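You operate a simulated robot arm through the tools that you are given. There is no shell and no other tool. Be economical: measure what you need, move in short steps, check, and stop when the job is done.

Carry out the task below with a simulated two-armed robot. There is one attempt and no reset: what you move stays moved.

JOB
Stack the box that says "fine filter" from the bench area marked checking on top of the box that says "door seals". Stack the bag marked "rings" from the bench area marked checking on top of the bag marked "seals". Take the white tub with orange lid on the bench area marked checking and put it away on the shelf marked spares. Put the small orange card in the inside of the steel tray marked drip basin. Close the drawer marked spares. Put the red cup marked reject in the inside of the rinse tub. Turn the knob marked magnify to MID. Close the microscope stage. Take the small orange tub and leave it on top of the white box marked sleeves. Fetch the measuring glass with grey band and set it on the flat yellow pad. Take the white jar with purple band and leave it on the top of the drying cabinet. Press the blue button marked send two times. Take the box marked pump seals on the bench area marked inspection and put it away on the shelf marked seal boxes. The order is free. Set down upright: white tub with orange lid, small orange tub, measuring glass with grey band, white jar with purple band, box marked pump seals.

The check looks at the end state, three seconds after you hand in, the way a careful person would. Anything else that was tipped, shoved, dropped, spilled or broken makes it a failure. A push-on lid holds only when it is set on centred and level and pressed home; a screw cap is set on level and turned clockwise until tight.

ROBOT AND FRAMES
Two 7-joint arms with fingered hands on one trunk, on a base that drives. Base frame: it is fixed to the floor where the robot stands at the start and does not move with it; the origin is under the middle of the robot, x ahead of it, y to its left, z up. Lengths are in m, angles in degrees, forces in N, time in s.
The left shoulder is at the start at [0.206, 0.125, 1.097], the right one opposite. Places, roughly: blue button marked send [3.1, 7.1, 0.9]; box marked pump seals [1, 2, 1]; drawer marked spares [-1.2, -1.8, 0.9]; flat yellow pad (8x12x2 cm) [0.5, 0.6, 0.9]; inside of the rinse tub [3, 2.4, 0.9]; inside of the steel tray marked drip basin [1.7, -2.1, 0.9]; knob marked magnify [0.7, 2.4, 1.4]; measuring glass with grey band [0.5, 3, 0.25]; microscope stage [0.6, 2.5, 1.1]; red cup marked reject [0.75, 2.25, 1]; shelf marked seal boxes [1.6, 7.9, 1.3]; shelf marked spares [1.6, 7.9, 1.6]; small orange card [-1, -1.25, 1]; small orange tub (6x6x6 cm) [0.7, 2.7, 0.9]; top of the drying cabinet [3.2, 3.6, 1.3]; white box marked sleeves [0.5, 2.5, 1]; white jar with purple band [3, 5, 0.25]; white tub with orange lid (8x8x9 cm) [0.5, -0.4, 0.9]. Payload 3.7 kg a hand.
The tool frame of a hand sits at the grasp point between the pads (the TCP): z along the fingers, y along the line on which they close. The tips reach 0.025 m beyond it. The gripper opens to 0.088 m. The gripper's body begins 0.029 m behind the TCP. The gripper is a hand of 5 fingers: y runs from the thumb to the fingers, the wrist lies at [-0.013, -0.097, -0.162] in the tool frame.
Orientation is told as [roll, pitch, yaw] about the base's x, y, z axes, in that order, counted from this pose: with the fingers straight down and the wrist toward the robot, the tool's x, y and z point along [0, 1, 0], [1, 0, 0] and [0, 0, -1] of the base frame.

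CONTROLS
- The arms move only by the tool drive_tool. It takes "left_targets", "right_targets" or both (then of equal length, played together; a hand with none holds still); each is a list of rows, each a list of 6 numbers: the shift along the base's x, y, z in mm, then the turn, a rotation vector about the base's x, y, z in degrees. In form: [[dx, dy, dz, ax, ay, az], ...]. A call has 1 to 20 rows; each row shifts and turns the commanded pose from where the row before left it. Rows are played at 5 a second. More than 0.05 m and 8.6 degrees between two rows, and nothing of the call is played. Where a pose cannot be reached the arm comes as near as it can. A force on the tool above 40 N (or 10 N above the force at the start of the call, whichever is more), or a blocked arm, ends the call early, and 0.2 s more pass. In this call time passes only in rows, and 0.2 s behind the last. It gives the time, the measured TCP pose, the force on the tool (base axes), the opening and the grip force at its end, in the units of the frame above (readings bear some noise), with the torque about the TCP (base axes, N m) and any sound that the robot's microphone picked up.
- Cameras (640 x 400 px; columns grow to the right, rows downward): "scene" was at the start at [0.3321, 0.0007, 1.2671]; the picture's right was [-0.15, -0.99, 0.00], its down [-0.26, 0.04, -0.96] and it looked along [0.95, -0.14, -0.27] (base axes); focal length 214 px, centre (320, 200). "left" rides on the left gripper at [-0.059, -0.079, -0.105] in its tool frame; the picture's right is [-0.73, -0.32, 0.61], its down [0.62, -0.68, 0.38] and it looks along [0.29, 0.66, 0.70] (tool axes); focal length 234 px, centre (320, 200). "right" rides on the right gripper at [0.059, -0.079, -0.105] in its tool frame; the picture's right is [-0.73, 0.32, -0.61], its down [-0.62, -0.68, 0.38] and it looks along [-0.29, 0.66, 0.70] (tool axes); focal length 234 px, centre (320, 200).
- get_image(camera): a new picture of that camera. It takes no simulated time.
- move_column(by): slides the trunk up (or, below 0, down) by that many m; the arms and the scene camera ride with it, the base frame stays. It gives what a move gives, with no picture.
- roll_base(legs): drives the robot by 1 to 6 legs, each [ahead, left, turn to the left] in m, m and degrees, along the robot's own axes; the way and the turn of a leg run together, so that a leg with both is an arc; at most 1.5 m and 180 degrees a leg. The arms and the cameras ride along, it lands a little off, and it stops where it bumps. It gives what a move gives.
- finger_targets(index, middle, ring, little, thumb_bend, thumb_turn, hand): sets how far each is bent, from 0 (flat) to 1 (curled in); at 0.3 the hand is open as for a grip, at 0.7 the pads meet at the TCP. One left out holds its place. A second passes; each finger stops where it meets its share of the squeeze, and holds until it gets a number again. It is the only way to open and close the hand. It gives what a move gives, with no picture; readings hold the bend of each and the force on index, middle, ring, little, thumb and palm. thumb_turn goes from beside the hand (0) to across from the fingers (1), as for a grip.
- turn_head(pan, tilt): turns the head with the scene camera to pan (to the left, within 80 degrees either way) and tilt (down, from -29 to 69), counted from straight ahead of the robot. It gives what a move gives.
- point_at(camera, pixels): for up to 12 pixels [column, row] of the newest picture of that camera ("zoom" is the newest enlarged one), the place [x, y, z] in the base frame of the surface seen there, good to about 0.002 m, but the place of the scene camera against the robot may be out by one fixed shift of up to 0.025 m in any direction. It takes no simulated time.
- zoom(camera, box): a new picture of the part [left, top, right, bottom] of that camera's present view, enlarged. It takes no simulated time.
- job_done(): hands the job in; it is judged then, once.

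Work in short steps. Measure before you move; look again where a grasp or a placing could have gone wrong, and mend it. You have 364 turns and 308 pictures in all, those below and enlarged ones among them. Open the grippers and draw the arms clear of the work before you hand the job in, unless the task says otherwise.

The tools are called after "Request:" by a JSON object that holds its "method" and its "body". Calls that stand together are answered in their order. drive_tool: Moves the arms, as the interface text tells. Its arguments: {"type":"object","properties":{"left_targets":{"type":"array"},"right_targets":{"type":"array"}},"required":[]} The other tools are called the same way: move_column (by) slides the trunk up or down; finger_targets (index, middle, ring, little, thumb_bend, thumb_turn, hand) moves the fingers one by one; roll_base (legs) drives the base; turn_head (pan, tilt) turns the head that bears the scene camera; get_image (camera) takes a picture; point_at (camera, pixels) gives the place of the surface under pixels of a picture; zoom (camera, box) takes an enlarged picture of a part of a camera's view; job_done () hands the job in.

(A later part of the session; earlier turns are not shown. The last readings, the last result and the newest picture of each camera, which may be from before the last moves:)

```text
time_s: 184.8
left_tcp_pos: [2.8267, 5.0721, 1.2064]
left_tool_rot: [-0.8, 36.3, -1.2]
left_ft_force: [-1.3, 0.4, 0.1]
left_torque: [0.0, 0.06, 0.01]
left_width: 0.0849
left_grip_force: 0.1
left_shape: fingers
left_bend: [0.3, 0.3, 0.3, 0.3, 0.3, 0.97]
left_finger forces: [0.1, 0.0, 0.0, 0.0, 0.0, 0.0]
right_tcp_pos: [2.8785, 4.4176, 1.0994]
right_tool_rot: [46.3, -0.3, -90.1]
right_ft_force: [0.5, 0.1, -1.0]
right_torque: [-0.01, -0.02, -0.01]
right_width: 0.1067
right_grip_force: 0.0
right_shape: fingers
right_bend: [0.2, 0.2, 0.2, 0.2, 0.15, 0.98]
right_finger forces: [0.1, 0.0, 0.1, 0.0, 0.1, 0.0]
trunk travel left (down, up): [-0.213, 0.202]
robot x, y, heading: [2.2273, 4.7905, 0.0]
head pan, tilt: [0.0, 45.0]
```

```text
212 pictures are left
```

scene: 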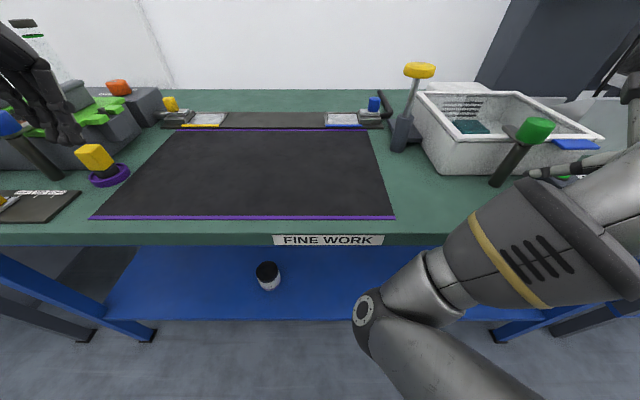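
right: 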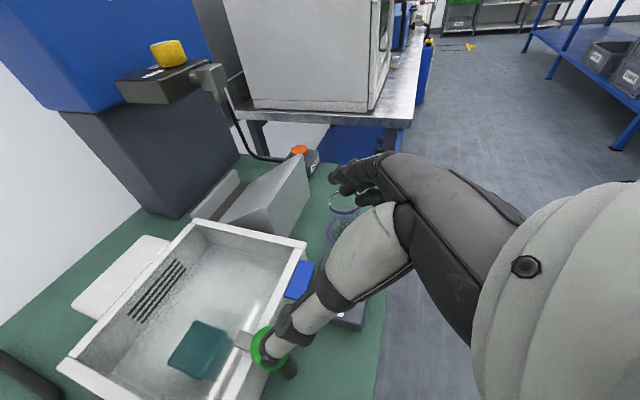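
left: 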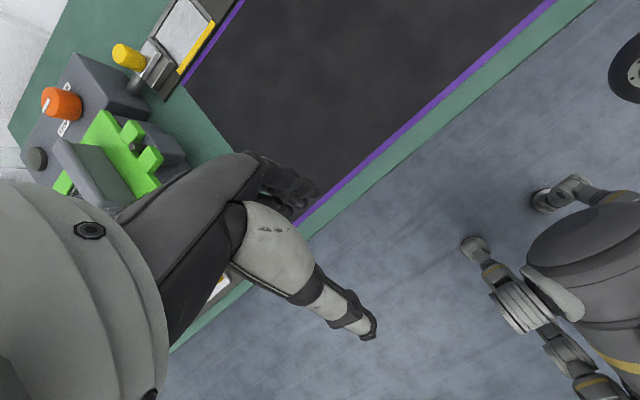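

The torso stays leaned. I back the base 0.35 m so both hands are in front of the table, then straighten the left hand.

Request:
{"method": "roll_base", "body": {"legs": [[-0.35, 0, 0]]}}

Request:
{"method": "drive_tool", "body": {"left_targets": [[-10, 0, 0, 0, -7.2, 0], [-10, 0, 0, 0, -7.2, 0], [-10, 0, 0, 0, -7.2, 0], [-10, 0, 0, 0, -7.2, 0], [-10, 0, 0, 0, -7.2, 0]]}}

Request:
{"method": "turn_head", "body": {"pan": 0, "tilt": 20}}

Request:
{"method": "get_image", "body": {"camera": "scene"}}

```text
time_s: 187.1
left_tcp_pos: [2.4762, 5.0741, 1.2069]
left_tool_rot: [-0.8, 36.1, -0.9]
left_ft_force: [-0.1, 0.1, 0.7]
left_torque: [-0.01, -0.03, -0.01]
left_width: 0.085
left_grip_force: 0.0
left_shape: fingers
left_bend: [0.3, 0.3, 0.3, 0.3, 0.3, 0.97]
left_finger forces: [0.0, 0.0, 0.1, 0.0, 0.0, 0.0]
right_tcp_pos: [2.5328, 4.421, 1.1003]
right_tool_rot: [46.5, -0.3, -89.8]
right_ft_force: [0.1, 0.1, 0.2]
right_torque: [-0.01, -0.03, -0.02]
right_width: 0.1067
right_grip_force: 0.1
right_shape: fingers
right_bend: [0.2, 0.2, 0.2, 0.2, 0.15, 0.98]
right_finger forces: [0.0, 0.1, 0.0, 0.0, 0.0, 0.1]
trunk travel left (down, up): [-0.213, 0.202]
robot x, y, heading: [1.8773, 4.7842, 0.3]
head pan, tilt: [0.0, 45.0]
```

```text
time_s: 188.3
left_tcp_pos: [2.4242, 5.0754, 1.2082]
left_tool_rot: [-0.2, 0.1, -0.6]
left_ft_force: [-0.3, -0.1, 0.0]
left_torque: [-0.02, 0.0, -0.01]
left_width: 0.0849
left_grip_force: 0.1
left_shape: fingers
left_bend: [0.3, 0.3, 0.3, 0.3, 0.3, 0.97]
left_finger forces: [0.0, 0.0, 0.0, 0.0, 0.0, 0.0]
right_tcp_pos: [2.531, 4.4211, 1.1006]
right_tool_rot: [46.4, -0.2, -89.8]
right_ft_force: [-0.3, -0.8, 0.6]
right_torque: [-0.05, -0.01, 0.01]
right_width: 0.1066
right_grip_force: 0.0
right_shape: fingers
right_bend: [0.2, 0.2, 0.2, 0.2, 0.15, 0.98]
right_finger forces: [0.0, 0.0, 0.1, 0.0, 0.1, 0.1]
trunk travel left (down, up): [-0.213, 0.202]
robot x, y, heading: [1.8744, 4.7895, 0.6]
head pan, tilt: [0.0, 45.0]
```

```text
time_s: 189.2
left_tcp_pos: [2.4255, 5.0743, 1.2085]
left_tool_rot: [-0.3, 0.2, -0.7]
left_ft_force: [0.6, 0.2, -0.6]
left_torque: [0.03, -0.02, -0.03]
left_width: 0.085
left_grip_force: 0.1
left_shape: fingers
left_bend: [0.3, 0.3, 0.3, 0.3, 0.3, 0.97]
left_finger forces: [0.0, 0.0, 0.0, 0.0, 0.0, 0.1]
right_tcp_pos: [2.532, 4.4203, 1.1007]
right_tool_rot: [46.5, -0.2, -89.7]
right_ft_force: [0.1, -0.9, 0.3]
right_torque: [0.0, 0.0, -0.02]
right_width: 0.1066
right_grip_force: 0.0
right_shape: fingers
right_bend: [0.2, 0.2, 0.2, 0.2, 0.15, 0.98]
right_finger forces: [0.1, 0.0, 0.1, 0.1, 0.1, 0.1]
trunk travel left (down, up): [-0.213, 0.202]
robot x, y, heading: [1.8756, 4.7848, 0.3]
head pan, tilt: [0.0, 20.0]
```

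```text
211 pictures are left
```

scene: 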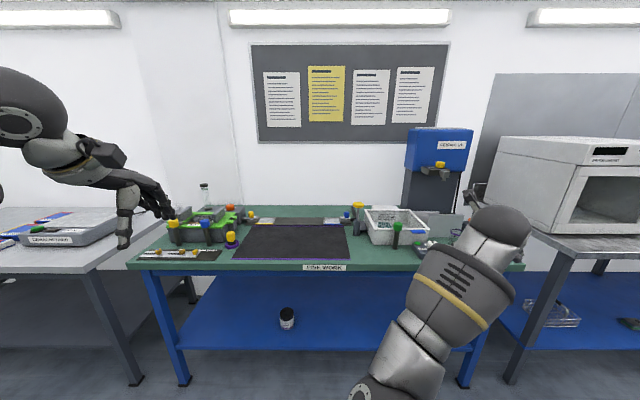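

Left hand now points straight down. I lower the trunk another 0.2 and watch the readings.

Request:
{"method": "move_column", "body": {"by": -0.2}}

Request:
{"method": "drive_tool", "body": {"left_targets": [[0, -10, -45, 0, 0, 0], [0, -10, -45, 0, 0, 0], [0, -10, -45, 0, 0, 0], [0, -10, -45, 0, 0, 0], [0, -10, -45, 0, 0, 0], [0, -10, -45, 0, 0, 0], [0, 0, -45, 0, 0, 0], [0, 0, -45, 0, 0, 0], [0, 0, -45, 0, 0, 0], [0, 0, -45, 0, 0, 0], [0, 0, -40, 0, 0, 0]]}}

Request:
{"method": "get_image", "body": {"camera": "scene"}}

Request:
{"method": "get_image", "body": {"camera": "left"}}

```text
time_s: 191.4
left_tcp_pos: [2.4259, 5.0741, 1.0087]
left_tool_rot: [-0.2, 0.1, -0.7]
left_ft_force: [0.3, -0.1, 0.3]
left_torque: [0.0, 0.0, 0.01]
left_width: 0.0847
left_grip_force: 0.1
left_shape: fingers
left_bend: [0.3, 0.3, 0.3, 0.3, 0.3, 0.97]
left_finger forces: [0.0, 0.1, 0.1, 0.0, 0.1, 0.1]
right_tcp_pos: [2.5314, 4.4193, 0.9002]
right_tool_rot: [46.6, -0.3, -89.7]
right_ft_force: [-0.2, 0.2, 0.7]
right_torque: [0.01, -0.01, -0.01]
right_width: 0.1067
right_grip_force: 0.1
right_shape: fingers
right_bend: [0.2, 0.2, 0.2, 0.2, 0.15, 0.98]
right_finger forces: [0.0, 0.0, 0.0, 0.1, 0.0, 0.0]
trunk travel left (down, up): [-0.013, 0.402]
robot x, y, heading: [1.876, 4.7867, 0.2]
head pan, tilt: [0.0, 20.0]
```

```text
time_s: 193.8
left_tcp_pos: [2.4893, 5.0447, 0.5447]
left_tool_rot: [-0.2, 0.1, -0.8]
left_ft_force: [0.5, -0.4, 0.2]
left_torque: [0.0, 0.01, -0.02]
left_width: 0.0848
left_grip_force: 0.1
left_shape: fingers
left_bend: [0.3, 0.3, 0.3, 0.3, 0.3, 0.97]
left_finger forces: [0.0, 0.0, 0.0, 0.0, 0.0, 0.1]
left hand out of reach, approached as far as the arm can: row 1, 2, 3, 4, 5
right_tcp_pos: [2.5323, 4.4208, 0.9004]
right_tool_rot: [46.2, -0.2, -89.8]
right_ft_force: [0.6, -0.8, 0.2]
right_torque: [-0.02, 0.0, -0.04]
right_width: 0.1065
right_grip_force: 0.2
right_shape: fingers
right_bend: [0.2, 0.2, 0.2, 0.2, 0.15, 0.98]
right_finger forces: [0.0, 0.0, 0.0, 0.0, 0.0, 0.0]
trunk travel left (down, up): [-0.013, 0.402]
robot x, y, heading: [1.8805, 4.7873, 0.4]
head pan, tilt: [0.0, 20.0]
```

```text
210 pictures are left
```

scene: 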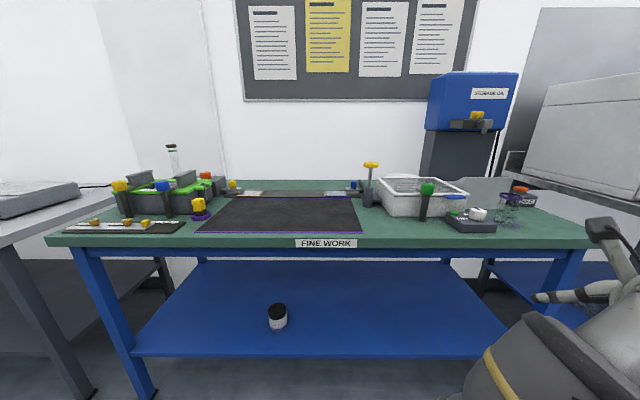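

```text
209 pictures are left
```

left: 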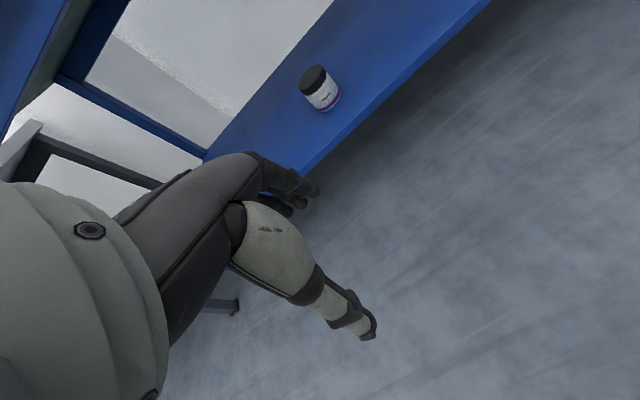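

The left hand is low in front of the table and its camera sees the jar at (320,90). I enlarge and measure.

Request:
{"method": "zoom", "body": {"camera": "left", "box": [270, 40, 370, 130]}}

Request:
{"method": "point_at", "body": {"camera": "zoom", "pixels": [[275, 130], [225, 145], [340, 130], [300, 240], [420, 200], [310, 290], [440, 250], [280, 95], [380, 310]]}}

```text
4.44 times, centred on (320, 85) of left
```

zoom: 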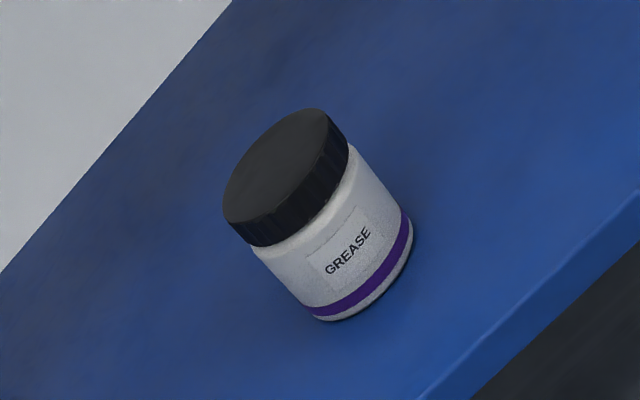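

```text
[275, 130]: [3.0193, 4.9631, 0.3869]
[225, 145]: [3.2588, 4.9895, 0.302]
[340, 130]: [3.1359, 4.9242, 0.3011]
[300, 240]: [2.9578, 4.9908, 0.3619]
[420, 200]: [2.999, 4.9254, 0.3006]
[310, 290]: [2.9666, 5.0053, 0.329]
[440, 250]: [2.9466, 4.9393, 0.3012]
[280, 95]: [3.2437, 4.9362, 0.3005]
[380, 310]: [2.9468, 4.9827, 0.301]
```

Request:
{"method": "point_at", "body": {"camera": "zoom", "pixels": [[228, 200], [310, 115], [325, 130], [250, 240], [285, 165], [335, 318], [410, 240], [342, 150]]}}

```text
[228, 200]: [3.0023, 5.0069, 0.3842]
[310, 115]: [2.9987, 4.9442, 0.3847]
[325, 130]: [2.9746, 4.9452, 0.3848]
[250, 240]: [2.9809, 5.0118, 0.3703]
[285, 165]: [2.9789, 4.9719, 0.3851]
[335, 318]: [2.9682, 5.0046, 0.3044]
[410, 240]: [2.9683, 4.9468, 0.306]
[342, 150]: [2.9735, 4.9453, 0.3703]
```

Jar centre ≈ (2.992, 4.977), top 0.386, Ø≈0.07. Before driving ahead I pull the right hand back and up so it will not sweep over the table items.

Request:
{"method": "drive_tool", "body": {"right_targets": [[-20, -10, 40, 0, -6, 0], [-20, -10, 40, 0, -6, 0], [-25, -10, 40, 0, -6, 0], [-25, -10, 40, 0, -6, 0], [-25, 0, 40, 0, -6, 0], [-25, 0, 40, 0, -6, 0], [-25, 0, 40, 0, -6, 0], [-25, 0, 30, 0, 0, 0], [-25, 0, 30, 0, 0, 0]]}}

Request:
{"method": "get_image", "body": {"camera": "scene"}}

```text
time_s: 195.8
left_tcp_pos: [2.4894, 5.0442, 0.5435]
left_tool_rot: [-0.2, 0.1, -0.7]
left_ft_force: [0.0, -0.4, 0.0]
left_torque: [0.0, 0.02, -0.01]
left_width: 0.0846
left_grip_force: 0.1
left_shape: fingers
left_bend: [0.3, 0.3, 0.3, 0.3, 0.3, 0.97]
left_finger forces: [0.0, 0.1, 0.1, 0.0, 0.1, 0.1]
right_tcp_pos: [2.358, 4.3585, 1.2577]
right_tool_rot: [88.4, -0.2, -90.0]
right_ft_force: [-0.2, -0.2, 0.3]
right_torque: [-0.03, 0.01, 0.0]
right_width: 0.1069
right_grip_force: 0.0
right_shape: fingers
right_bend: [0.2, 0.2, 0.2, 0.2, 0.15, 0.98]
right_finger forces: [0.0, 0.0, 0.0, 0.0, 0.0, 0.0]
right hand out of reach, approached as far as the arm can: row 1, 2, 3, 4, 5
trunk travel left (down, up): [-0.013, 0.402]
robot x, y, heading: [1.8784, 4.7849, 0.3]
head pan, tilt: [0.0, 20.0]
```

```text
207 pictures are left
```

scene: 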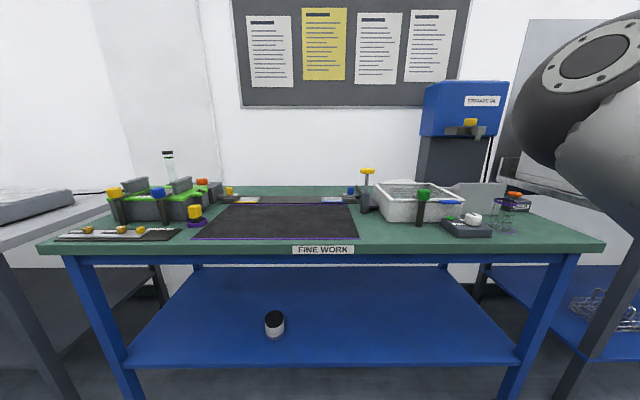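

Now I set the left hand to y≈4.977, z≈0.46, then drive the base 0.45 ahead.

Request:
{"method": "drive_tool", "body": {"left_targets": [[0, -22, -28, 0, 0, 0], [0, -22, -28, 0, 0, 0], [0, -23, -28, 0, 0, 0]]}}

Request:
{"method": "roll_base", "body": {"legs": [[0.42, 0, 0]]}}

Request:
{"method": "get_image", "body": {"camera": "left"}}

Request:
{"method": "get_image", "body": {"camera": "scene"}}

```text
time_s: 196.6
left_tcp_pos: [2.4899, 4.976, 0.4609]
left_tool_rot: [-0.3, 0.2, -0.7]
left_ft_force: [0.2, 0.7, -0.3]
left_torque: [-0.01, -0.01, -0.01]
left_width: 0.0852
left_grip_force: 0.0
left_shape: fingers
left_bend: [0.3, 0.3, 0.3, 0.3, 0.3, 0.97]
left_finger forces: [0.0, 0.0, 0.1, 0.1, 0.1, 0.0]
right_tcp_pos: [2.358, 4.3581, 1.2584]
right_tool_rot: [88.4, -0.2, -89.8]
right_ft_force: [-0.1, -0.7, 0.8]
right_torque: [0.01, -0.02, 0.0]
right_width: 0.1064
right_grip_force: 0.0
right_shape: fingers
right_bend: [0.2, 0.2, 0.2, 0.2, 0.15, 0.98]
right_finger forces: [0.0, 0.0, 0.0, 0.0, 0.0, 0.0]
trunk travel left (down, up): [-0.013, 0.402]
robot x, y, heading: [1.8762, 4.7869, 0.6]
head pan, tilt: [0.0, 20.0]
```

```text
time_s: 199.2
left_tcp_pos: [2.912, 4.9811, 0.46]
left_tool_rot: [-0.1, 0.3, -0.6]
left_ft_force: [0.4, -0.4, -0.3]
left_torque: [0.01, -0.03, 0.0]
left_width: 0.0847
left_grip_force: 0.0
left_shape: fingers
left_bend: [0.3, 0.3, 0.3, 0.3, 0.3, 0.97]
left_finger forces: [0.0, 0.0, 0.1, 0.1, 0.0, 0.0]
right_tcp_pos: [2.7824, 4.3638, 1.2579]
right_tool_rot: [88.4, -0.2, -89.8]
right_ft_force: [0.6, 0.7, 0.2]
right_torque: [0.0, 0.0, -0.01]
right_width: 0.1067
right_grip_force: 0.0
right_shape: fingers
right_bend: [0.2, 0.2, 0.2, 0.2, 0.15, 0.98]
right_finger forces: [0.0, 0.0, 0.0, 0.0, 0.0, 0.0]
trunk travel left (down, up): [-0.013, 0.402]
robot x, y, heading: [2.306, 4.7883, 0.6]
head pan, tilt: [0.0, 20.0]
```

```text
206 pictures are left
```

left: 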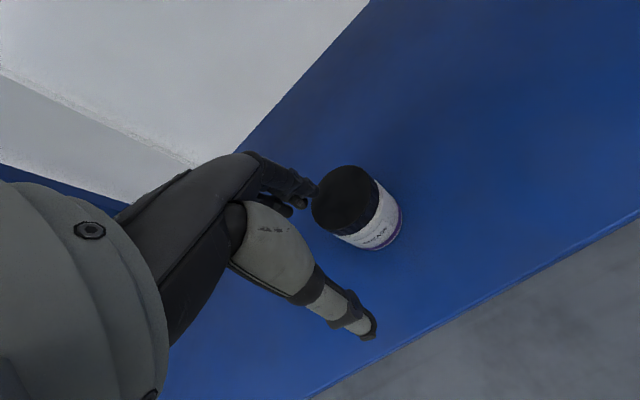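

```text
205 pictures are left
```

scene: 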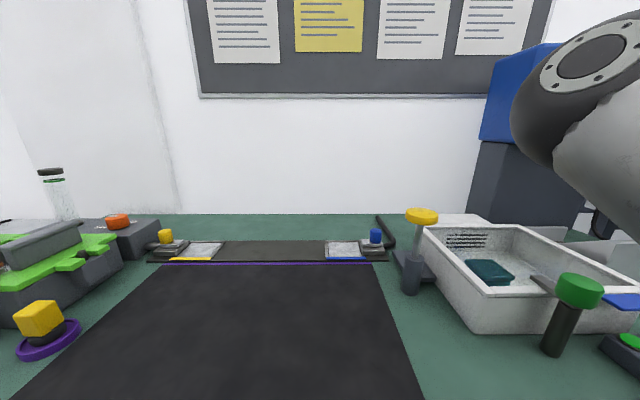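

I open the hand a bit wider and move 80 mm further ahead with the base, to hover over the jar.

Request:
{"method": "finger_targets", "body": {"hand": "left", "index": 0.22, "middle": 0.22, "ring": 0.22, "little": 0.22, "thumb_bend": 0.22}}

Request:
{"method": "roll_base", "body": {"legs": [[0.08, 0, 0]]}}

Request:
{"method": "get_image", "body": {"camera": "left"}}

```text
time_s: 200.2
left_tcp_pos: [2.9114, 4.9815, 0.4611]
left_tool_rot: [-0.2, 0.2, -0.7]
left_ft_force: [0.5, 0.5, 0.0]
left_torque: [-0.03, 0.01, 0.02]
left_width: 0.1
left_grip_force: 0.0
left_shape: fingers
left_bend: [0.22, 0.22, 0.22, 0.22, 0.22, 0.97]
left_finger forces: [0.1, 0.0, 0.0, 0.1, 0.0, 0.1]
right_tcp_pos: [2.7819, 4.3624, 1.2579]
right_tool_rot: [88.4, -0.3, -89.9]
right_ft_force: [-0.2, -0.3, -0.5]
right_torque: [0.02, 0.02, 0.06]
right_width: 0.1062
right_grip_force: 0.2
right_shape: fingers
right_bend: [0.2, 0.2, 0.2, 0.2, 0.15, 0.98]
right_finger forces: [0.0, 0.1, 0.0, 0.0, 0.0, 0.0]
trunk travel left (down, up): [-0.013, 0.402]
robot x, y, heading: [2.3002, 4.7936, 0.6]
head pan, tilt: [0.0, 20.0]
```

```text
time_s: 201.2
left_tcp_pos: [2.9931, 4.9823, 0.46]
left_tool_rot: [-0.2, 0.3, -0.6]
left_ft_force: [0.0, -0.1, 0.2]
left_torque: [-0.02, 0.0, 0.02]
left_width: 0.0998
left_grip_force: 0.2
left_shape: fingers
left_bend: [0.22, 0.22, 0.22, 0.22, 0.22, 0.97]
left_finger forces: [0.0, 0.0, 0.0, 0.1, 0.0, 0.0]
right_tcp_pos: [2.8638, 4.3633, 1.2582]
right_tool_rot: [88.4, -0.3, -89.8]
right_ft_force: [-1.2, 0.7, 0.3]
right_torque: [0.01, 0.0, 0.02]
right_width: 0.1065
right_grip_force: 0.0
right_shape: fingers
right_bend: [0.2, 0.2, 0.2, 0.2, 0.15, 0.98]
right_finger forces: [0.1, 0.0, 0.0, 0.0, 0.1, 0.0]
trunk travel left (down, up): [-0.013, 0.402]
robot x, y, heading: [2.3791, 4.7926, 0.7]
head pan, tilt: [0.0, 20.0]
```

```text
204 pictures are left
```

left: 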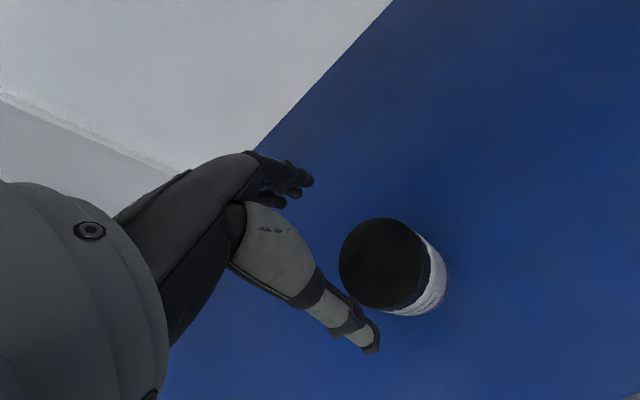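

I check the lid's edges from here before descending.

Request:
{"method": "point_at", "body": {"camera": "left", "pixels": [[345, 262], [382, 222], [425, 255], [385, 303], [385, 262]]}}

```text
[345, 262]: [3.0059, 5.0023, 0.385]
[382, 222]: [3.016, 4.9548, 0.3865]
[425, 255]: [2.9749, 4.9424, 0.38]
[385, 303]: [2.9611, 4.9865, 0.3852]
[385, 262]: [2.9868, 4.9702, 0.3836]
```

Lid centre ≈ (2.989, 4.973). I shift −4/−9 mm and descend to z≈0.361.

Request:
{"method": "drive_tool", "body": {"left_targets": [[-4, -9, -20, 0, 0, 0], [0, 0, -25, 0, 0, 0], [0, 0, -25, 0, 0, 0], [0, 0, -18, 0, 0, 0], [0, 0, -10, 0, 0, 0]]}}

Request:
{"method": "finger_targets", "body": {"hand": "left", "index": 0.6, "middle": 0.6, "ring": 0.6, "little": 0.6, "thumb_bend": 0.6}}

Request:
{"method": "get_image", "body": {"camera": "left"}}

```text
time_s: 202.4
left_tcp_pos: [2.989, 4.9718, 0.3649]
left_tool_rot: [-0.3, -0.2, -0.6]
left_ft_force: [0.8, -0.6, 10.6]
left_torque: [-0.06, -0.13, -0.01]
left_width: 0.1036
left_grip_force: 4.2
left_shape: fingers
left_bend: [0.2, 0.22, 0.22, 0.22, 0.22, 0.97]
left_finger forces: [5.5, 0.1, 0.1, 0.0, 3.1, 0.0]
right_tcp_pos: [2.8604, 4.3639, 1.2584]
right_tool_rot: [88.6, -0.3, -89.8]
right_ft_force: [-0.3, 0.4, -0.2]
right_torque: [0.01, 0.02, 0.03]
right_width: 0.1069
right_grip_force: 0.0
right_shape: fingers
right_bend: [0.2, 0.2, 0.2, 0.2, 0.15, 0.98]
right_finger forces: [0.0, 0.0, 0.0, 0.1, 0.1, 0.1]
trunk travel left (down, up): [-0.013, 0.402]
robot x, y, heading: [2.3777, 4.7941, 0.6]
head pan, tilt: [0.0, 20.0]
```

```text
time_s: 203.4
left_tcp_pos: [2.9889, 4.9723, 0.3652]
left_tool_rot: [-0.4, -0.3, -0.7]
left_ft_force: [1.2, -1.4, 23.0]
left_torque: [0.18, -1.15, -0.08]
left_width: 0.0813
left_grip_force: 40.9
left_shape: fingers
left_bend: [0.23, 0.4, 0.43, 0.56, 0.49, 0.97]
left_finger forces: [21.3, 7.8, 9.2, 3.4, 40.2, 0.0]
right_tcp_pos: [2.8609, 4.3645, 1.259]
right_tool_rot: [88.7, -0.3, -89.7]
right_ft_force: [0.7, 0.5, -0.1]
right_torque: [0.0, 0.02, 0.01]
right_width: 0.1067
right_grip_force: 0.0
right_shape: fingers
right_bend: [0.2, 0.2, 0.2, 0.2, 0.15, 0.98]
right_finger forces: [0.0, 0.0, 0.0, 0.0, 0.1, 0.0]
trunk travel left (down, up): [-0.013, 0.402]
robot x, y, heading: [2.3787, 4.7937, 0.3]
head pan, tilt: [0.0, 20.0]
```

```text
203 pictures are left
```

left: 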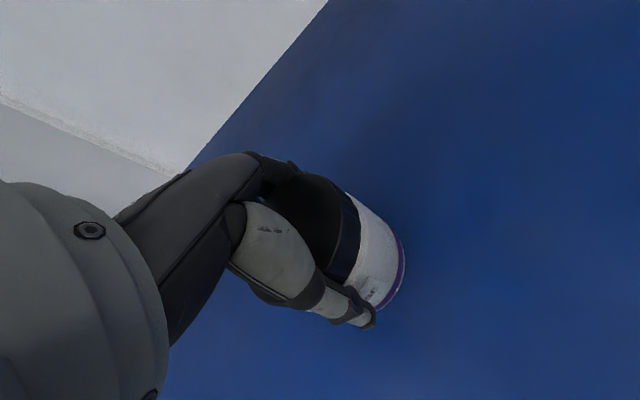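

Gripped (thumb 40 N). I lift 30 mm and look.

Request:
{"method": "drive_tool", "body": {"left_targets": [[0, 0, 10, 0, 0, 0], [0, 0, 15, 0, 0, 0], [0, 0, 15, 0, 0, 0]]}}

Request:
{"method": "get_image", "body": {"camera": "left"}}

```text
time_s: 204.2
left_tcp_pos: [2.9853, 4.9722, 0.3992]
left_tool_rot: [-0.2, 0.5, -0.6]
left_ft_force: [0.1, -0.1, -4.7]
left_torque: [-0.03, -0.01, 0.02]
left_width: 0.0782
left_grip_force: 33.6
left_shape: fingers
left_bend: [0.25, 0.42, 0.45, 0.56, 0.49, 0.97]
left_finger forces: [12.5, 6.9, 9.4, 3.3, 34.5, 0.0]
right_tcp_pos: [2.8644, 4.3642, 1.2582]
right_tool_rot: [88.3, -0.3, -89.7]
right_ft_force: [-0.1, -0.8, 0.2]
right_torque: [0.0, 0.02, 0.01]
right_width: 0.1068
right_grip_force: 0.0
right_shape: fingers
right_bend: [0.2, 0.2, 0.2, 0.2, 0.15, 0.98]
right_finger forces: [0.0, 0.0, 0.1, 0.0, 0.0, 0.0]
trunk travel left (down, up): [-0.013, 0.402]
robot x, y, heading: [2.3779, 4.793, 0.8]
head pan, tilt: [0.0, 20.0]
```

```text
202 pictures are left
```

left: 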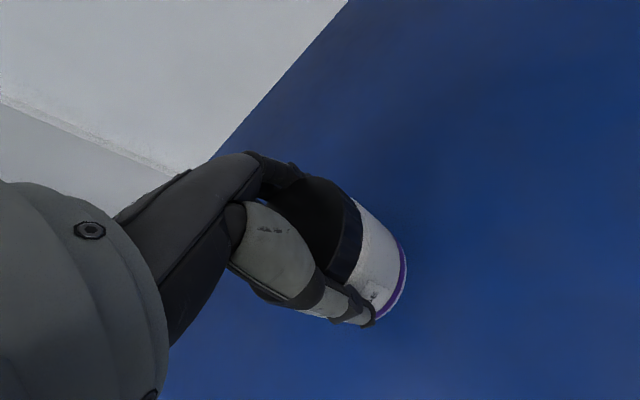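

Held and lifted. I lift to z≈0.45 and drive the base back out.

Request:
{"method": "drive_tool", "body": {"left_targets": [[0, 0, 25, 0, 0, 0], [0, 0, 25, 0, 0, 0]]}}

Request:
{"method": "roll_base", "body": {"legs": [[-0.55, 0, 0]]}}

Request:
{"method": "drive_tool", "body": {"left_targets": [[0, 10, 45, 0, 0, 0], [0, 10, 45, 0, 0, 0], [0, 10, 45, 0, 0, 0], [0, 10, 45, 0, 0, 0], [0, 10, 45, 0, 0, 0], [0, 0, 45, 0, 0, 0], [0, 0, 45, 0, 0, 0], [0, 0, 45, 0, 0, 0], [0, 0, 45, 0, 0, 0]]}}

Request:
{"method": "get_image", "body": {"camera": "left"}}

```text
time_s: 204.8
left_tcp_pos: [2.9876, 4.9728, 0.4496]
left_tool_rot: [-0.1, 0.2, -0.6]
left_ft_force: [-0.1, 0.1, -5.9]
left_torque: [-0.05, -0.01, -0.02]
left_width: 0.0783
left_grip_force: 33.2
left_shape: fingers
left_bend: [0.25, 0.42, 0.45, 0.56, 0.49, 0.97]
left_finger forces: [12.4, 6.9, 9.4, 3.3, 34.4, 0.0]
right_tcp_pos: [2.8625, 4.3648, 1.258]
right_tool_rot: [88.4, -0.3, -89.8]
right_ft_force: [-0.7, 0.8, 0.0]
right_torque: [0.01, 0.03, 0.0]
right_width: 0.1066
right_grip_force: 0.2
right_shape: fingers
right_bend: [0.2, 0.2, 0.2, 0.2, 0.15, 0.98]
right_finger forces: [0.1, 0.0, 0.0, 0.1, 0.1, 0.0]
trunk travel left (down, up): [-0.013, 0.402]
robot x, y, heading: [2.3827, 4.7919, 0.3]
head pan, tilt: [0.0, 20.0]
```

```text
time_s: 208.0
left_tcp_pos: [2.4398, 4.9663, 0.4505]
left_tool_rot: [-0.2, 0.1, -0.8]
left_ft_force: [-0.4, -1.1, -3.5]
left_torque: [-0.05, -0.04, -0.01]
left_width: 0.0779
left_grip_force: 33.7
left_shape: fingers
left_bend: [0.25, 0.42, 0.45, 0.56, 0.49, 0.97]
left_finger forces: [12.4, 6.9, 9.5, 3.2, 34.4, 0.0]
right_tcp_pos: [2.3114, 4.3582, 1.2578]
right_tool_rot: [88.5, -0.3, -90.0]
right_ft_force: [0.2, 0.2, -0.1]
right_torque: [0.02, 0.02, 0.01]
right_width: 0.1065
right_grip_force: 0.0
right_shape: fingers
right_bend: [0.2, 0.2, 0.2, 0.2, 0.15, 0.98]
right_finger forces: [0.1, 0.0, 0.0, 0.0, 0.0, 0.0]
trunk travel left (down, up): [-0.013, 0.402]
robot x, y, heading: [1.8311, 4.788, 0.5]
head pan, tilt: [0.0, 20.0]
```

```text
time_s: 210.0
left_tcp_pos: [2.454, 5.0192, 0.8555]
left_tool_rot: [-0.2, 0.3, -0.8]
left_ft_force: [0.6, -0.5, -5.0]
left_torque: [-0.03, 0.01, -0.02]
left_width: 0.077
left_grip_force: 31.5
left_shape: fingers
left_bend: [0.26, 0.42, 0.46, 0.56, 0.49, 0.97]
left_finger forces: [12.0, 6.8, 9.4, 3.3, 32.4, 0.0]
left hand out of reach, approached as far as the arm can: row 7, 8
right_tcp_pos: [2.3121, 4.3579, 1.2585]
right_tool_rot: [88.4, -0.2, -89.9]
right_ft_force: [0.4, -0.4, 0.4]
right_torque: [-0.05, 0.0, -0.01]
right_width: 0.1065
right_grip_force: 0.0
right_shape: fingers
right_bend: [0.2, 0.2, 0.2, 0.2, 0.15, 0.98]
right_finger forces: [0.1, 0.0, 0.1, 0.0, 0.0, 0.0]
trunk travel left (down, up): [-0.013, 0.402]
robot x, y, heading: [1.8325, 4.7844, 0.4]
head pan, tilt: [0.0, 20.0]
```

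```text
201 pictures are left
```

left: 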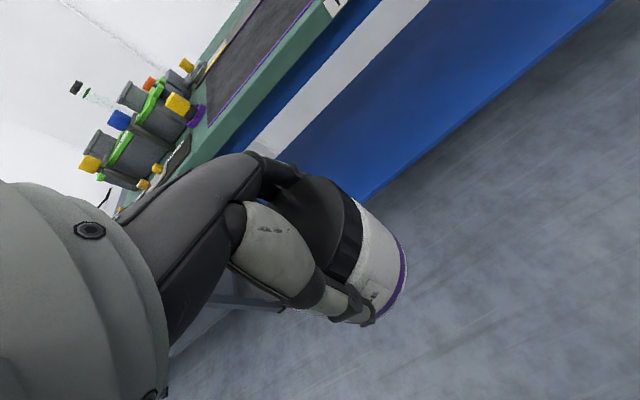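

The jar is secure. I raise the trunk 0.4 m and view the drying cabinet to the right.

Request:
{"method": "move_column", "body": {"by": 0.4}}

Request:
{"method": "roll_base", "body": {"legs": [[0, -1.2, 0]]}}

Request:
{"method": "get_image", "body": {"camera": "scene"}}

```text
time_s: 213.8
left_tcp_pos: [2.454, 5.0191, 1.2536]
left_tool_rot: [-0.2, 0.2, -0.8]
left_ft_force: [1.0, 0.5, -5.0]
left_torque: [-0.03, -0.02, 0.05]
left_width: 0.0765
left_grip_force: 31.6
left_shape: fingers
left_bend: [0.26, 0.42, 0.46, 0.56, 0.49, 0.97]
left_finger forces: [12.0, 6.8, 9.4, 3.4, 31.9, 0.1]
right_tcp_pos: [2.3127, 4.3589, 1.658]
right_tool_rot: [88.3, -0.3, -89.9]
right_ft_force: [0.1, -0.1, -0.5]
right_torque: [0.0, 0.0, -0.01]
right_width: 0.1065
right_grip_force: 0.1
right_shape: fingers
right_bend: [0.2, 0.2, 0.2, 0.2, 0.15, 0.98]
right_finger forces: [0.0, 0.0, 0.1, 0.0, 0.1, 0.0]
trunk travel left (down, up): [-0.413, 0.002]
robot x, y, heading: [1.8347, 4.7844, 0.2]
head pan, tilt: [0.0, 20.0]
```

```text
time_s: 219.9
left_tcp_pos: [2.4612, 3.8059, 1.2541]
left_tool_rot: [-0.1, 0.3, -0.8]
left_ft_force: [-0.2, -0.1, -5.1]
left_torque: [-0.02, 0.0, 0.03]
left_width: 0.0766
left_grip_force: 31.2
left_shape: fingers
left_bend: [0.26, 0.42, 0.46, 0.56, 0.49, 0.97]
left_finger forces: [12.1, 6.7, 9.5, 3.4, 31.9, 0.1]
right_tcp_pos: [2.3198, 3.1458, 1.6574]
right_tool_rot: [88.3, -0.2, -89.8]
right_ft_force: [0.6, 0.1, 0.0]
right_torque: [-0.02, 0.0, -0.03]
right_width: 0.1067
right_grip_force: 0.0
right_shape: fingers
right_bend: [0.2, 0.2, 0.2, 0.2, 0.15, 0.98]
right_finger forces: [0.0, 0.0, 0.0, 0.0, 0.1, 0.1]
trunk travel left (down, up): [-0.413, 0.002]
robot x, y, heading: [1.8376, 3.5784, 0.3]
head pan, tilt: [0.0, 20.0]
```

```text
200 pictures are left
```

scene: 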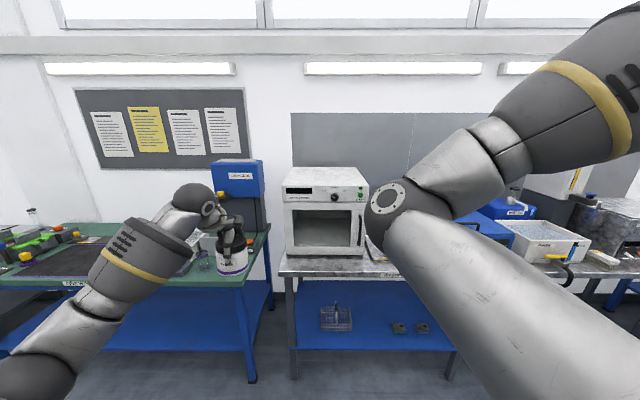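

The drying cabinet's at (325,175–255). I measure its top and front.

Request:
{"method": "zoom", "body": {"camera": "scene", "box": [270, 150, 390, 270]}}

Request:
{"method": "point_at", "body": {"camera": "scene", "pixels": [[295, 180], [360, 180], [325, 175], [340, 170], [300, 169], [287, 185], [365, 186], [318, 235], [285, 257], [325, 275], [230, 270], [355, 170]]}}

```text
3.33 times, centred on (330, 210) of scene
```

zoom: 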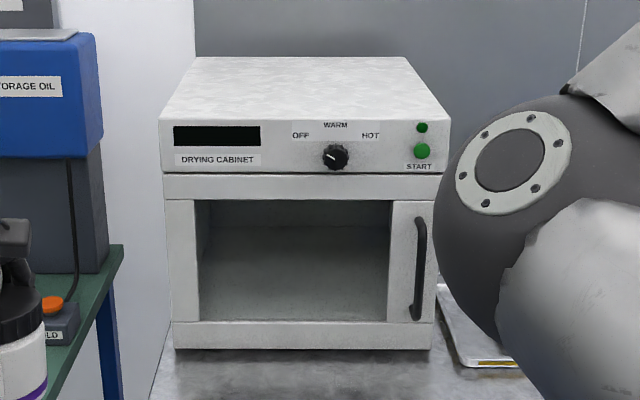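

```text
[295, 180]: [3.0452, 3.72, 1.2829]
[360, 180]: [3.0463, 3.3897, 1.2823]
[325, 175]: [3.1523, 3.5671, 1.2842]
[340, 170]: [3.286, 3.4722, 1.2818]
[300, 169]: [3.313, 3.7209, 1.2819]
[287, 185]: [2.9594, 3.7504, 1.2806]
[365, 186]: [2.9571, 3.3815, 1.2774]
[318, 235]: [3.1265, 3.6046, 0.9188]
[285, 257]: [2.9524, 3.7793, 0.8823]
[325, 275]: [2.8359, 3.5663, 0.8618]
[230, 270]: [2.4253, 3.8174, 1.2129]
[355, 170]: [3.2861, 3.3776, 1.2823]
```

Cabinet top z≈1.28, x from 2.955, y 3.37–3.77. I lift the jar to TCP z≈1.41, shift right 0.25 and drive ahead 0.5.

Request:
{"method": "drive_tool", "body": {"left_targets": [[0, 0, 40, 0, 0, 0], [0, 0, 40, 0, 0, 0], [0, 0, 40, 0, 0, 0], [0, 0, 36, 0, 0, 0]]}}

Request:
{"method": "roll_base", "body": {"legs": [[0, -0.25, 0], [0.5, 0, 0]]}}

Request:
{"method": "get_image", "body": {"camera": "scene"}}

Request:
{"method": "get_image", "body": {"camera": "left"}}

```text
time_s: 220.9
left_tcp_pos: [2.459, 3.807, 1.41]
left_tool_rot: [-0.2, 0.4, -0.9]
left_ft_force: [-0.2, 0.1, -4.4]
left_torque: [-0.03, 0.02, 0.02]
left_width: 0.0763
left_grip_force: 31.0
left_shape: fingers
left_bend: [0.26, 0.42, 0.46, 0.56, 0.49, 0.97]
left_finger forces: [12.3, 6.7, 9.3, 3.5, 31.5, 0.0]
right_tcp_pos: [2.3191, 3.1438, 1.6583]
right_tool_rot: [88.4, -0.4, -90.0]
right_ft_force: [-0.2, 0.1, 0.3]
right_torque: [-0.03, 0.01, 0.01]
right_width: 0.1066
right_grip_force: 0.0
right_shape: fingers
right_bend: [0.2, 0.2, 0.2, 0.2, 0.15, 0.98]
right_finger forces: [0.0, 0.1, 0.0, 0.0, 0.1, 0.0]
trunk travel left (down, up): [-0.413, 0.002]
robot x, y, heading: [1.8388, 3.5737, 0.1]
head pan, tilt: [0.0, 20.0]
```

```text
time_s: 225.3
left_tcp_pos: [2.9585, 3.5588, 1.4088]
left_tool_rot: [-0.2, 0.2, -0.8]
left_ft_force: [0.3, -0.6, -5.6]
left_torque: [-0.02, 0.02, 0.0]
left_width: 0.0763
left_grip_force: 31.6
left_shape: fingers
left_bend: [0.26, 0.42, 0.46, 0.56, 0.49, 0.97]
left_finger forces: [12.4, 6.8, 9.4, 3.4, 31.6, 0.0]
right_tcp_pos: [2.8162, 2.8962, 1.6581]
right_tool_rot: [88.5, -0.3, -90.0]
right_ft_force: [0.3, -0.1, -0.6]
right_torque: [-0.01, 0.0, 0.0]
right_width: 0.1066
right_grip_force: 0.1
right_shape: fingers
right_bend: [0.2, 0.2, 0.2, 0.2, 0.15, 0.98]
right_finger forces: [0.1, 0.0, 0.1, 0.0, 0.1, 0.0]
trunk travel left (down, up): [-0.413, 0.002]
robot x, y, heading: [2.3341, 3.3261, 0.2]
head pan, tilt: [0.0, 20.0]
```

```text
198 pictures are left
```

scene: 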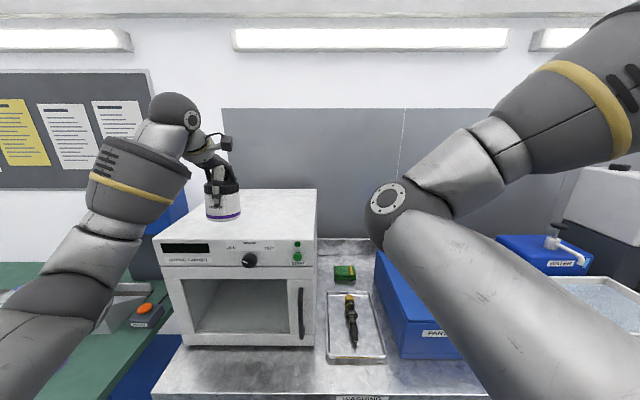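

```text
197 pictures are left
```

left: 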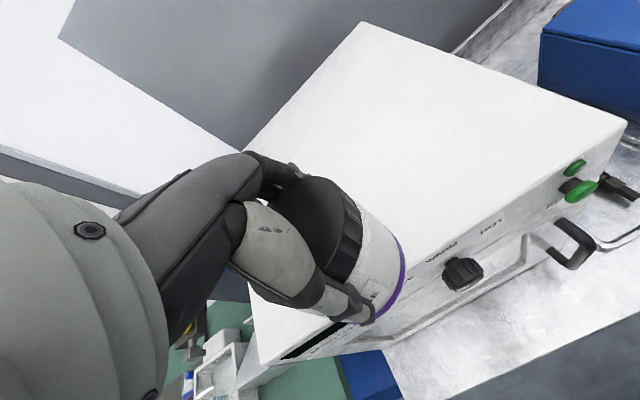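

The jar hovers just before the cabinet. I measure the top with the wrist camera and go 0.12 further ahead.

Request:
{"method": "point_at", "body": {"camera": "left", "pixels": [[430, 180], [350, 120], [500, 130], [420, 265], [600, 130], [365, 30], [380, 310], [400, 270]]}}

Request:
{"method": "roll_base", "body": {"legs": [[0.12, 0, 0]]}}

Request:
{"method": "get_image", "body": {"camera": "left"}}

Request:
{"method": "zoom", "body": {"camera": "scene", "box": [60, 80, 340, 290]}}

```text
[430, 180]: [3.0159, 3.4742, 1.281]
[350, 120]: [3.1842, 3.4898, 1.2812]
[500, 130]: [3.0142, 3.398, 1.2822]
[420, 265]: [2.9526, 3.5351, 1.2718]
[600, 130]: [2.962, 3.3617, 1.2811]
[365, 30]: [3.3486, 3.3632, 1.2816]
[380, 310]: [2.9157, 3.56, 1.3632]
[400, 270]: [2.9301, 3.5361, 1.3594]
```

```text
time_s: 226.6
left_tcp_pos: [3.0771, 3.5586, 1.4086]
left_tool_rot: [-0.3, 0.2, -0.8]
left_ft_force: [0.0, 0.1, -4.6]
left_torque: [-0.05, -0.01, -0.01]
left_width: 0.0763
left_grip_force: 31.7
left_shape: fingers
left_bend: [0.26, 0.42, 0.46, 0.56, 0.49, 0.97]
left_finger forces: [12.4, 6.8, 9.5, 3.4, 31.7, 0.1]
right_tcp_pos: [2.9366, 2.8983, 1.6578]
right_tool_rot: [88.5, -0.3, -90.1]
right_ft_force: [-0.7, 0.4, 0.2]
right_torque: [0.01, 0.02, 0.01]
right_width: 0.1064
right_grip_force: 0.1
right_shape: fingers
right_bend: [0.2, 0.2, 0.2, 0.2, 0.15, 0.98]
right_finger forces: [0.1, 0.1, 0.0, 0.0, 0.0, 0.1]
trunk travel left (down, up): [-0.413, 0.002]
robot x, y, heading: [2.4539, 3.3274, 0.3]
head pan, tilt: [0.0, 20.0]
```

```text
196 pictures are left
```

left: 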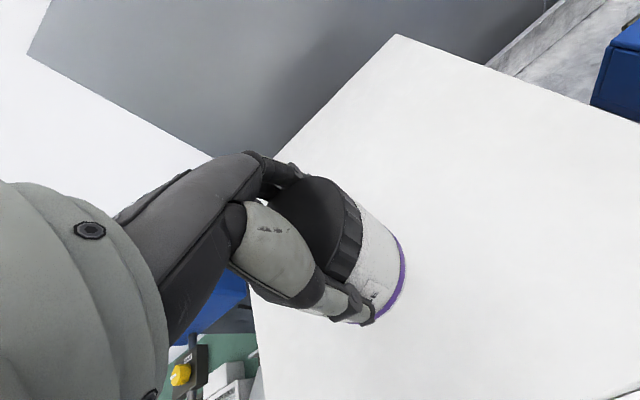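

```text
1.90 times, centred on (200, 185) of scene
```

zoom: 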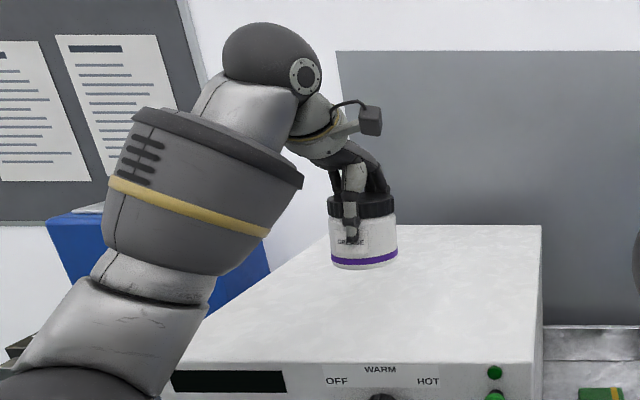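

Over the top. I lower 54 mm, then gently to contact.

Request:
{"method": "drive_tool", "body": {"left_targets": [[0, 0, -20, 0, 0, 0], [0, 0, -20, 0, 0, 0], [0, 0, -12, 0, 0, 0], [0, 0, -3, 0, 0, 0], [0, 0, -3, 0, 0, 0]]}}

Request:
{"method": "get_image", "body": {"camera": "left"}}

```text
time_s: 227.8
left_tcp_pos: [3.0773, 3.5585, 1.3501]
left_tool_rot: [-0.1, 0.2, -0.9]
left_ft_force: [0.2, -0.1, -3.6]
left_torque: [-0.02, -0.03, 0.01]
left_width: 0.0766
left_grip_force: 31.6
left_shape: fingers
left_bend: [0.26, 0.42, 0.46, 0.56, 0.49, 0.97]
left_finger forces: [12.3, 6.8, 9.4, 3.3, 31.5, 0.0]
right_tcp_pos: [2.9367, 2.897, 1.6574]
right_tool_rot: [88.6, -0.4, -90.1]
right_ft_force: [0.6, -1.0, 0.5]
right_torque: [0.04, -0.01, -0.02]
right_width: 0.1064
right_grip_force: 0.1
right_shape: fingers
right_bend: [0.2, 0.2, 0.2, 0.2, 0.15, 0.98]
right_finger forces: [0.0, 0.0, 0.0, 0.0, 0.0, 0.0]
trunk travel left (down, up): [-0.413, 0.002]
robot x, y, heading: [2.4535, 3.327, 0.4]
head pan, tilt: [0.0, 20.0]
```

```text
194 pictures are left
```

left: 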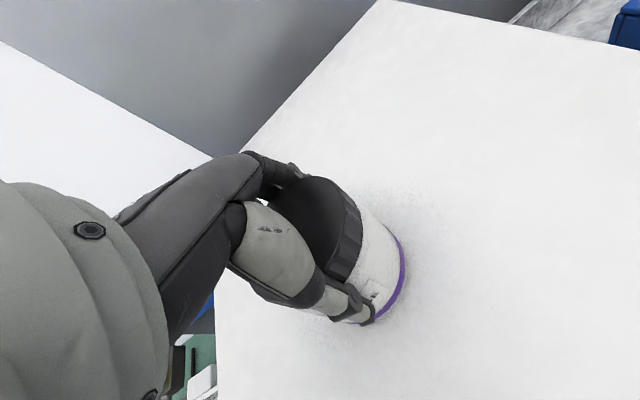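

Still about 4 mm above. I lower in 2 mm steps.

Request:
{"method": "drive_tool", "body": {"left_targets": [[0, 0, -2, 0, 0, 0], [0, 0, -2, 0, 0, 0], [0, 0, -1.5, 0, 0, 0]]}}

```text
time_s: 228.6
left_tcp_pos: [3.0771, 3.5598, 1.3481]
left_tool_rot: [-0.4, -0.2, -0.8]
left_ft_force: [-1.0, 1.4, 12.7]
left_torque: [0.04, -0.5, 0.01]
left_width: 0.0765
left_grip_force: 35.9
left_shape: fingers
left_bend: [0.26, 0.42, 0.46, 0.56, 0.49, 0.97]
left_finger forces: [16.3, 7.2, 9.9, 3.5, 34.7, 0.0]
right_tcp_pos: [2.9343, 2.8978, 1.6595]
right_tool_rot: [88.5, -0.5, -90.1]
right_ft_force: [-0.5, -0.3, 0.2]
right_torque: [-0.01, 0.01, 0.03]
right_width: 0.1065
right_grip_force: 0.1
right_shape: fingers
right_bend: [0.2, 0.2, 0.2, 0.2, 0.15, 0.98]
right_finger forces: [0.0, 0.1, 0.0, 0.0, 0.0, 0.0]
trunk travel left (down, up): [-0.413, 0.002]
robot x, y, heading: [2.4562, 3.325, 0.5]
head pan, tilt: [0.0, 20.0]
```

Contact made. I open the hand and rise.

Request:
{"method": "finger_targets", "body": {"hand": "left", "index": 0.1, "middle": 0.15, "ring": 0.15, "little": 0.15, "thumb_bend": 0.15}}

Request:
{"method": "drive_tool", "body": {"left_targets": [[0, 0, 10, 0, 0, 0], [0, 0, 30, 0, 0, 0], [0, 0, 40, 0, 0, 0], [0, 0, 40, 0, 0, 0]]}}

Request:
{"method": "get_image", "body": {"camera": "left"}}

Request:
{"method": "get_image", "body": {"camera": "scene"}}

```text
time_s: 229.6
left_tcp_pos: [3.0786, 3.56, 1.3472]
left_tool_rot: [-0.2, 0.2, -0.8]
left_ft_force: [0.4, 0.1, 0.0]
left_torque: [0.02, 0.03, -0.01]
left_width: 0.1176
left_grip_force: 0.1
left_shape: fingers
left_bend: [0.1, 0.15, 0.15, 0.15, 0.15, 0.96]
left_finger forces: [0.0, 0.0, 0.1, 0.0, 0.0, 0.1]
right_tcp_pos: [2.9359, 2.8982, 1.6573]
right_tool_rot: [88.5, -0.4, -90.0]
right_ft_force: [0.0, 0.6, 0.4]
right_torque: [0.04, -0.01, 0.05]
right_width: 0.1065
right_grip_force: 0.0
right_shape: fingers
right_bend: [0.2, 0.2, 0.2, 0.2, 0.15, 0.98]
right_finger forces: [0.0, 0.1, 0.0, 0.0, 0.0, 0.1]
trunk travel left (down, up): [-0.413, 0.002]
robot x, y, heading: [2.4558, 3.3283, 0.5]
head pan, tilt: [0.0, 20.0]
```

```text
time_s: 230.6
left_tcp_pos: [3.0756, 3.5586, 1.4674]
left_tool_rot: [-0.2, 0.2, -0.8]
left_ft_force: [-0.6, -0.1, -0.2]
left_torque: [-0.01, 0.03, 0.01]
left_width: 0.1176
left_grip_force: 0.1
left_shape: fingers
left_bend: [0.1, 0.15, 0.15, 0.15, 0.15, 0.96]
left_finger forces: [0.0, 0.1, 0.0, 0.0, 0.0, 0.1]
right_tcp_pos: [2.9363, 2.8973, 1.6589]
right_tool_rot: [88.4, -0.4, -90.0]
right_ft_force: [0.8, -0.8, 0.2]
right_torque: [0.01, 0.0, 0.0]
right_width: 0.1066
right_grip_force: 0.1
right_shape: fingers
right_bend: [0.2, 0.2, 0.2, 0.2, 0.15, 0.98]
right_finger forces: [0.0, 0.0, 0.1, 0.0, 0.0, 0.0]
trunk travel left (down, up): [-0.413, 0.002]
robot x, y, heading: [2.4573, 3.3305, 0.4]
head pan, tilt: [0.0, 20.0]
```

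```text
193 pictures are left
```

left: 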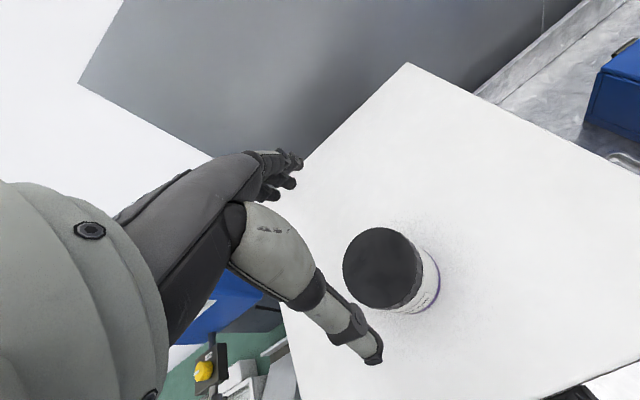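

```text
192 pictures are left
```

scene: 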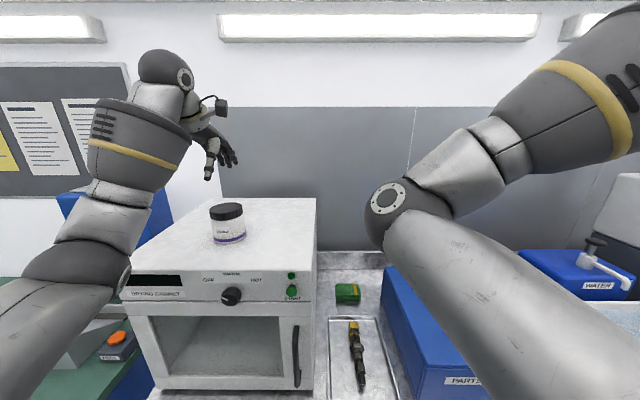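

The jar stands upright on the cabinet. I back off, strafe to y≈2.1 and turn to face the bench's far side for the pump seals box.

Request:
{"method": "roll_base", "body": {"legs": [[-0.4, 0, 0], [0, -1.2, 0], [0, 0, 180]]}}

Request:
{"method": "turn_head", "body": {"pan": 0, "tilt": 30}}

Request:
{"method": "get_image", "body": {"camera": "scene"}}

```text
time_s: 246.2
left_tcp_pos: [1.4554, 1.8558, 1.4676]
left_tool_rot: [-0.2, 0.3, -177.6]
left_ft_force: [1.2, -1.0, -0.3]
left_torque: [-0.01, 0.01, 0.0]
left_width: 0.1174
left_grip_force: 0.0
left_shape: fingers
left_bend: [0.1, 0.15, 0.15, 0.15, 0.15, 0.96]
left_finger forces: [0.0, 0.1, 0.1, 0.0, 0.1, 0.0]
right_tcp_pos: [1.5591, 2.522, 1.6595]
right_tool_rot: [88.5, -0.4, 93.1]
right_ft_force: [-0.6, 0.4, 0.4]
right_torque: [-0.01, -0.03, 0.0]
right_width: 0.1065
right_grip_force: 0.0
right_shape: fingers
right_bend: [0.2, 0.2, 0.2, 0.2, 0.15, 0.98]
right_finger forces: [0.0, 0.0, 0.1, 0.0, 0.0, 0.0]
trunk travel left (down, up): [-0.413, 0.002]
robot x, y, heading: [2.0607, 2.121, -176.5]
head pan, tilt: [0.0, 20.0]
```

```text
time_s: 246.9
left_tcp_pos: [1.4559, 1.8554, 1.4667]
left_tool_rot: [-0.3, 0.1, -177.7]
left_ft_force: [0.1, -0.1, -0.4]
left_torque: [-0.03, -0.02, 0.02]
left_width: 0.1173
left_grip_force: 0.1
left_shape: fingers
left_bend: [0.1, 0.15, 0.15, 0.15, 0.15, 0.96]
left_finger forces: [0.0, 0.0, 0.0, 0.1, 0.1, 0.1]
right_tcp_pos: [1.56, 2.5226, 1.658]
right_tool_rot: [88.4, -0.3, 93.1]
right_ft_force: [-0.1, -0.2, 0.1]
right_torque: [0.0, -0.04, 0.02]
right_width: 0.1064
right_grip_force: 0.1
right_shape: fingers
right_bend: [0.2, 0.2, 0.2, 0.2, 0.15, 0.98]
right_finger forces: [0.0, 0.0, 0.1, 0.0, 0.1, 0.0]
trunk travel left (down, up): [-0.413, 0.002]
robot x, y, heading: [2.0611, 2.121, -176.6]
head pan, tilt: [0.0, 30.0]
```

```text
191 pictures are left
```

scene: 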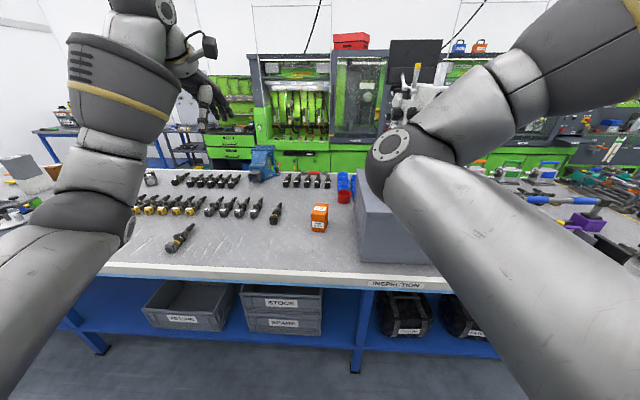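

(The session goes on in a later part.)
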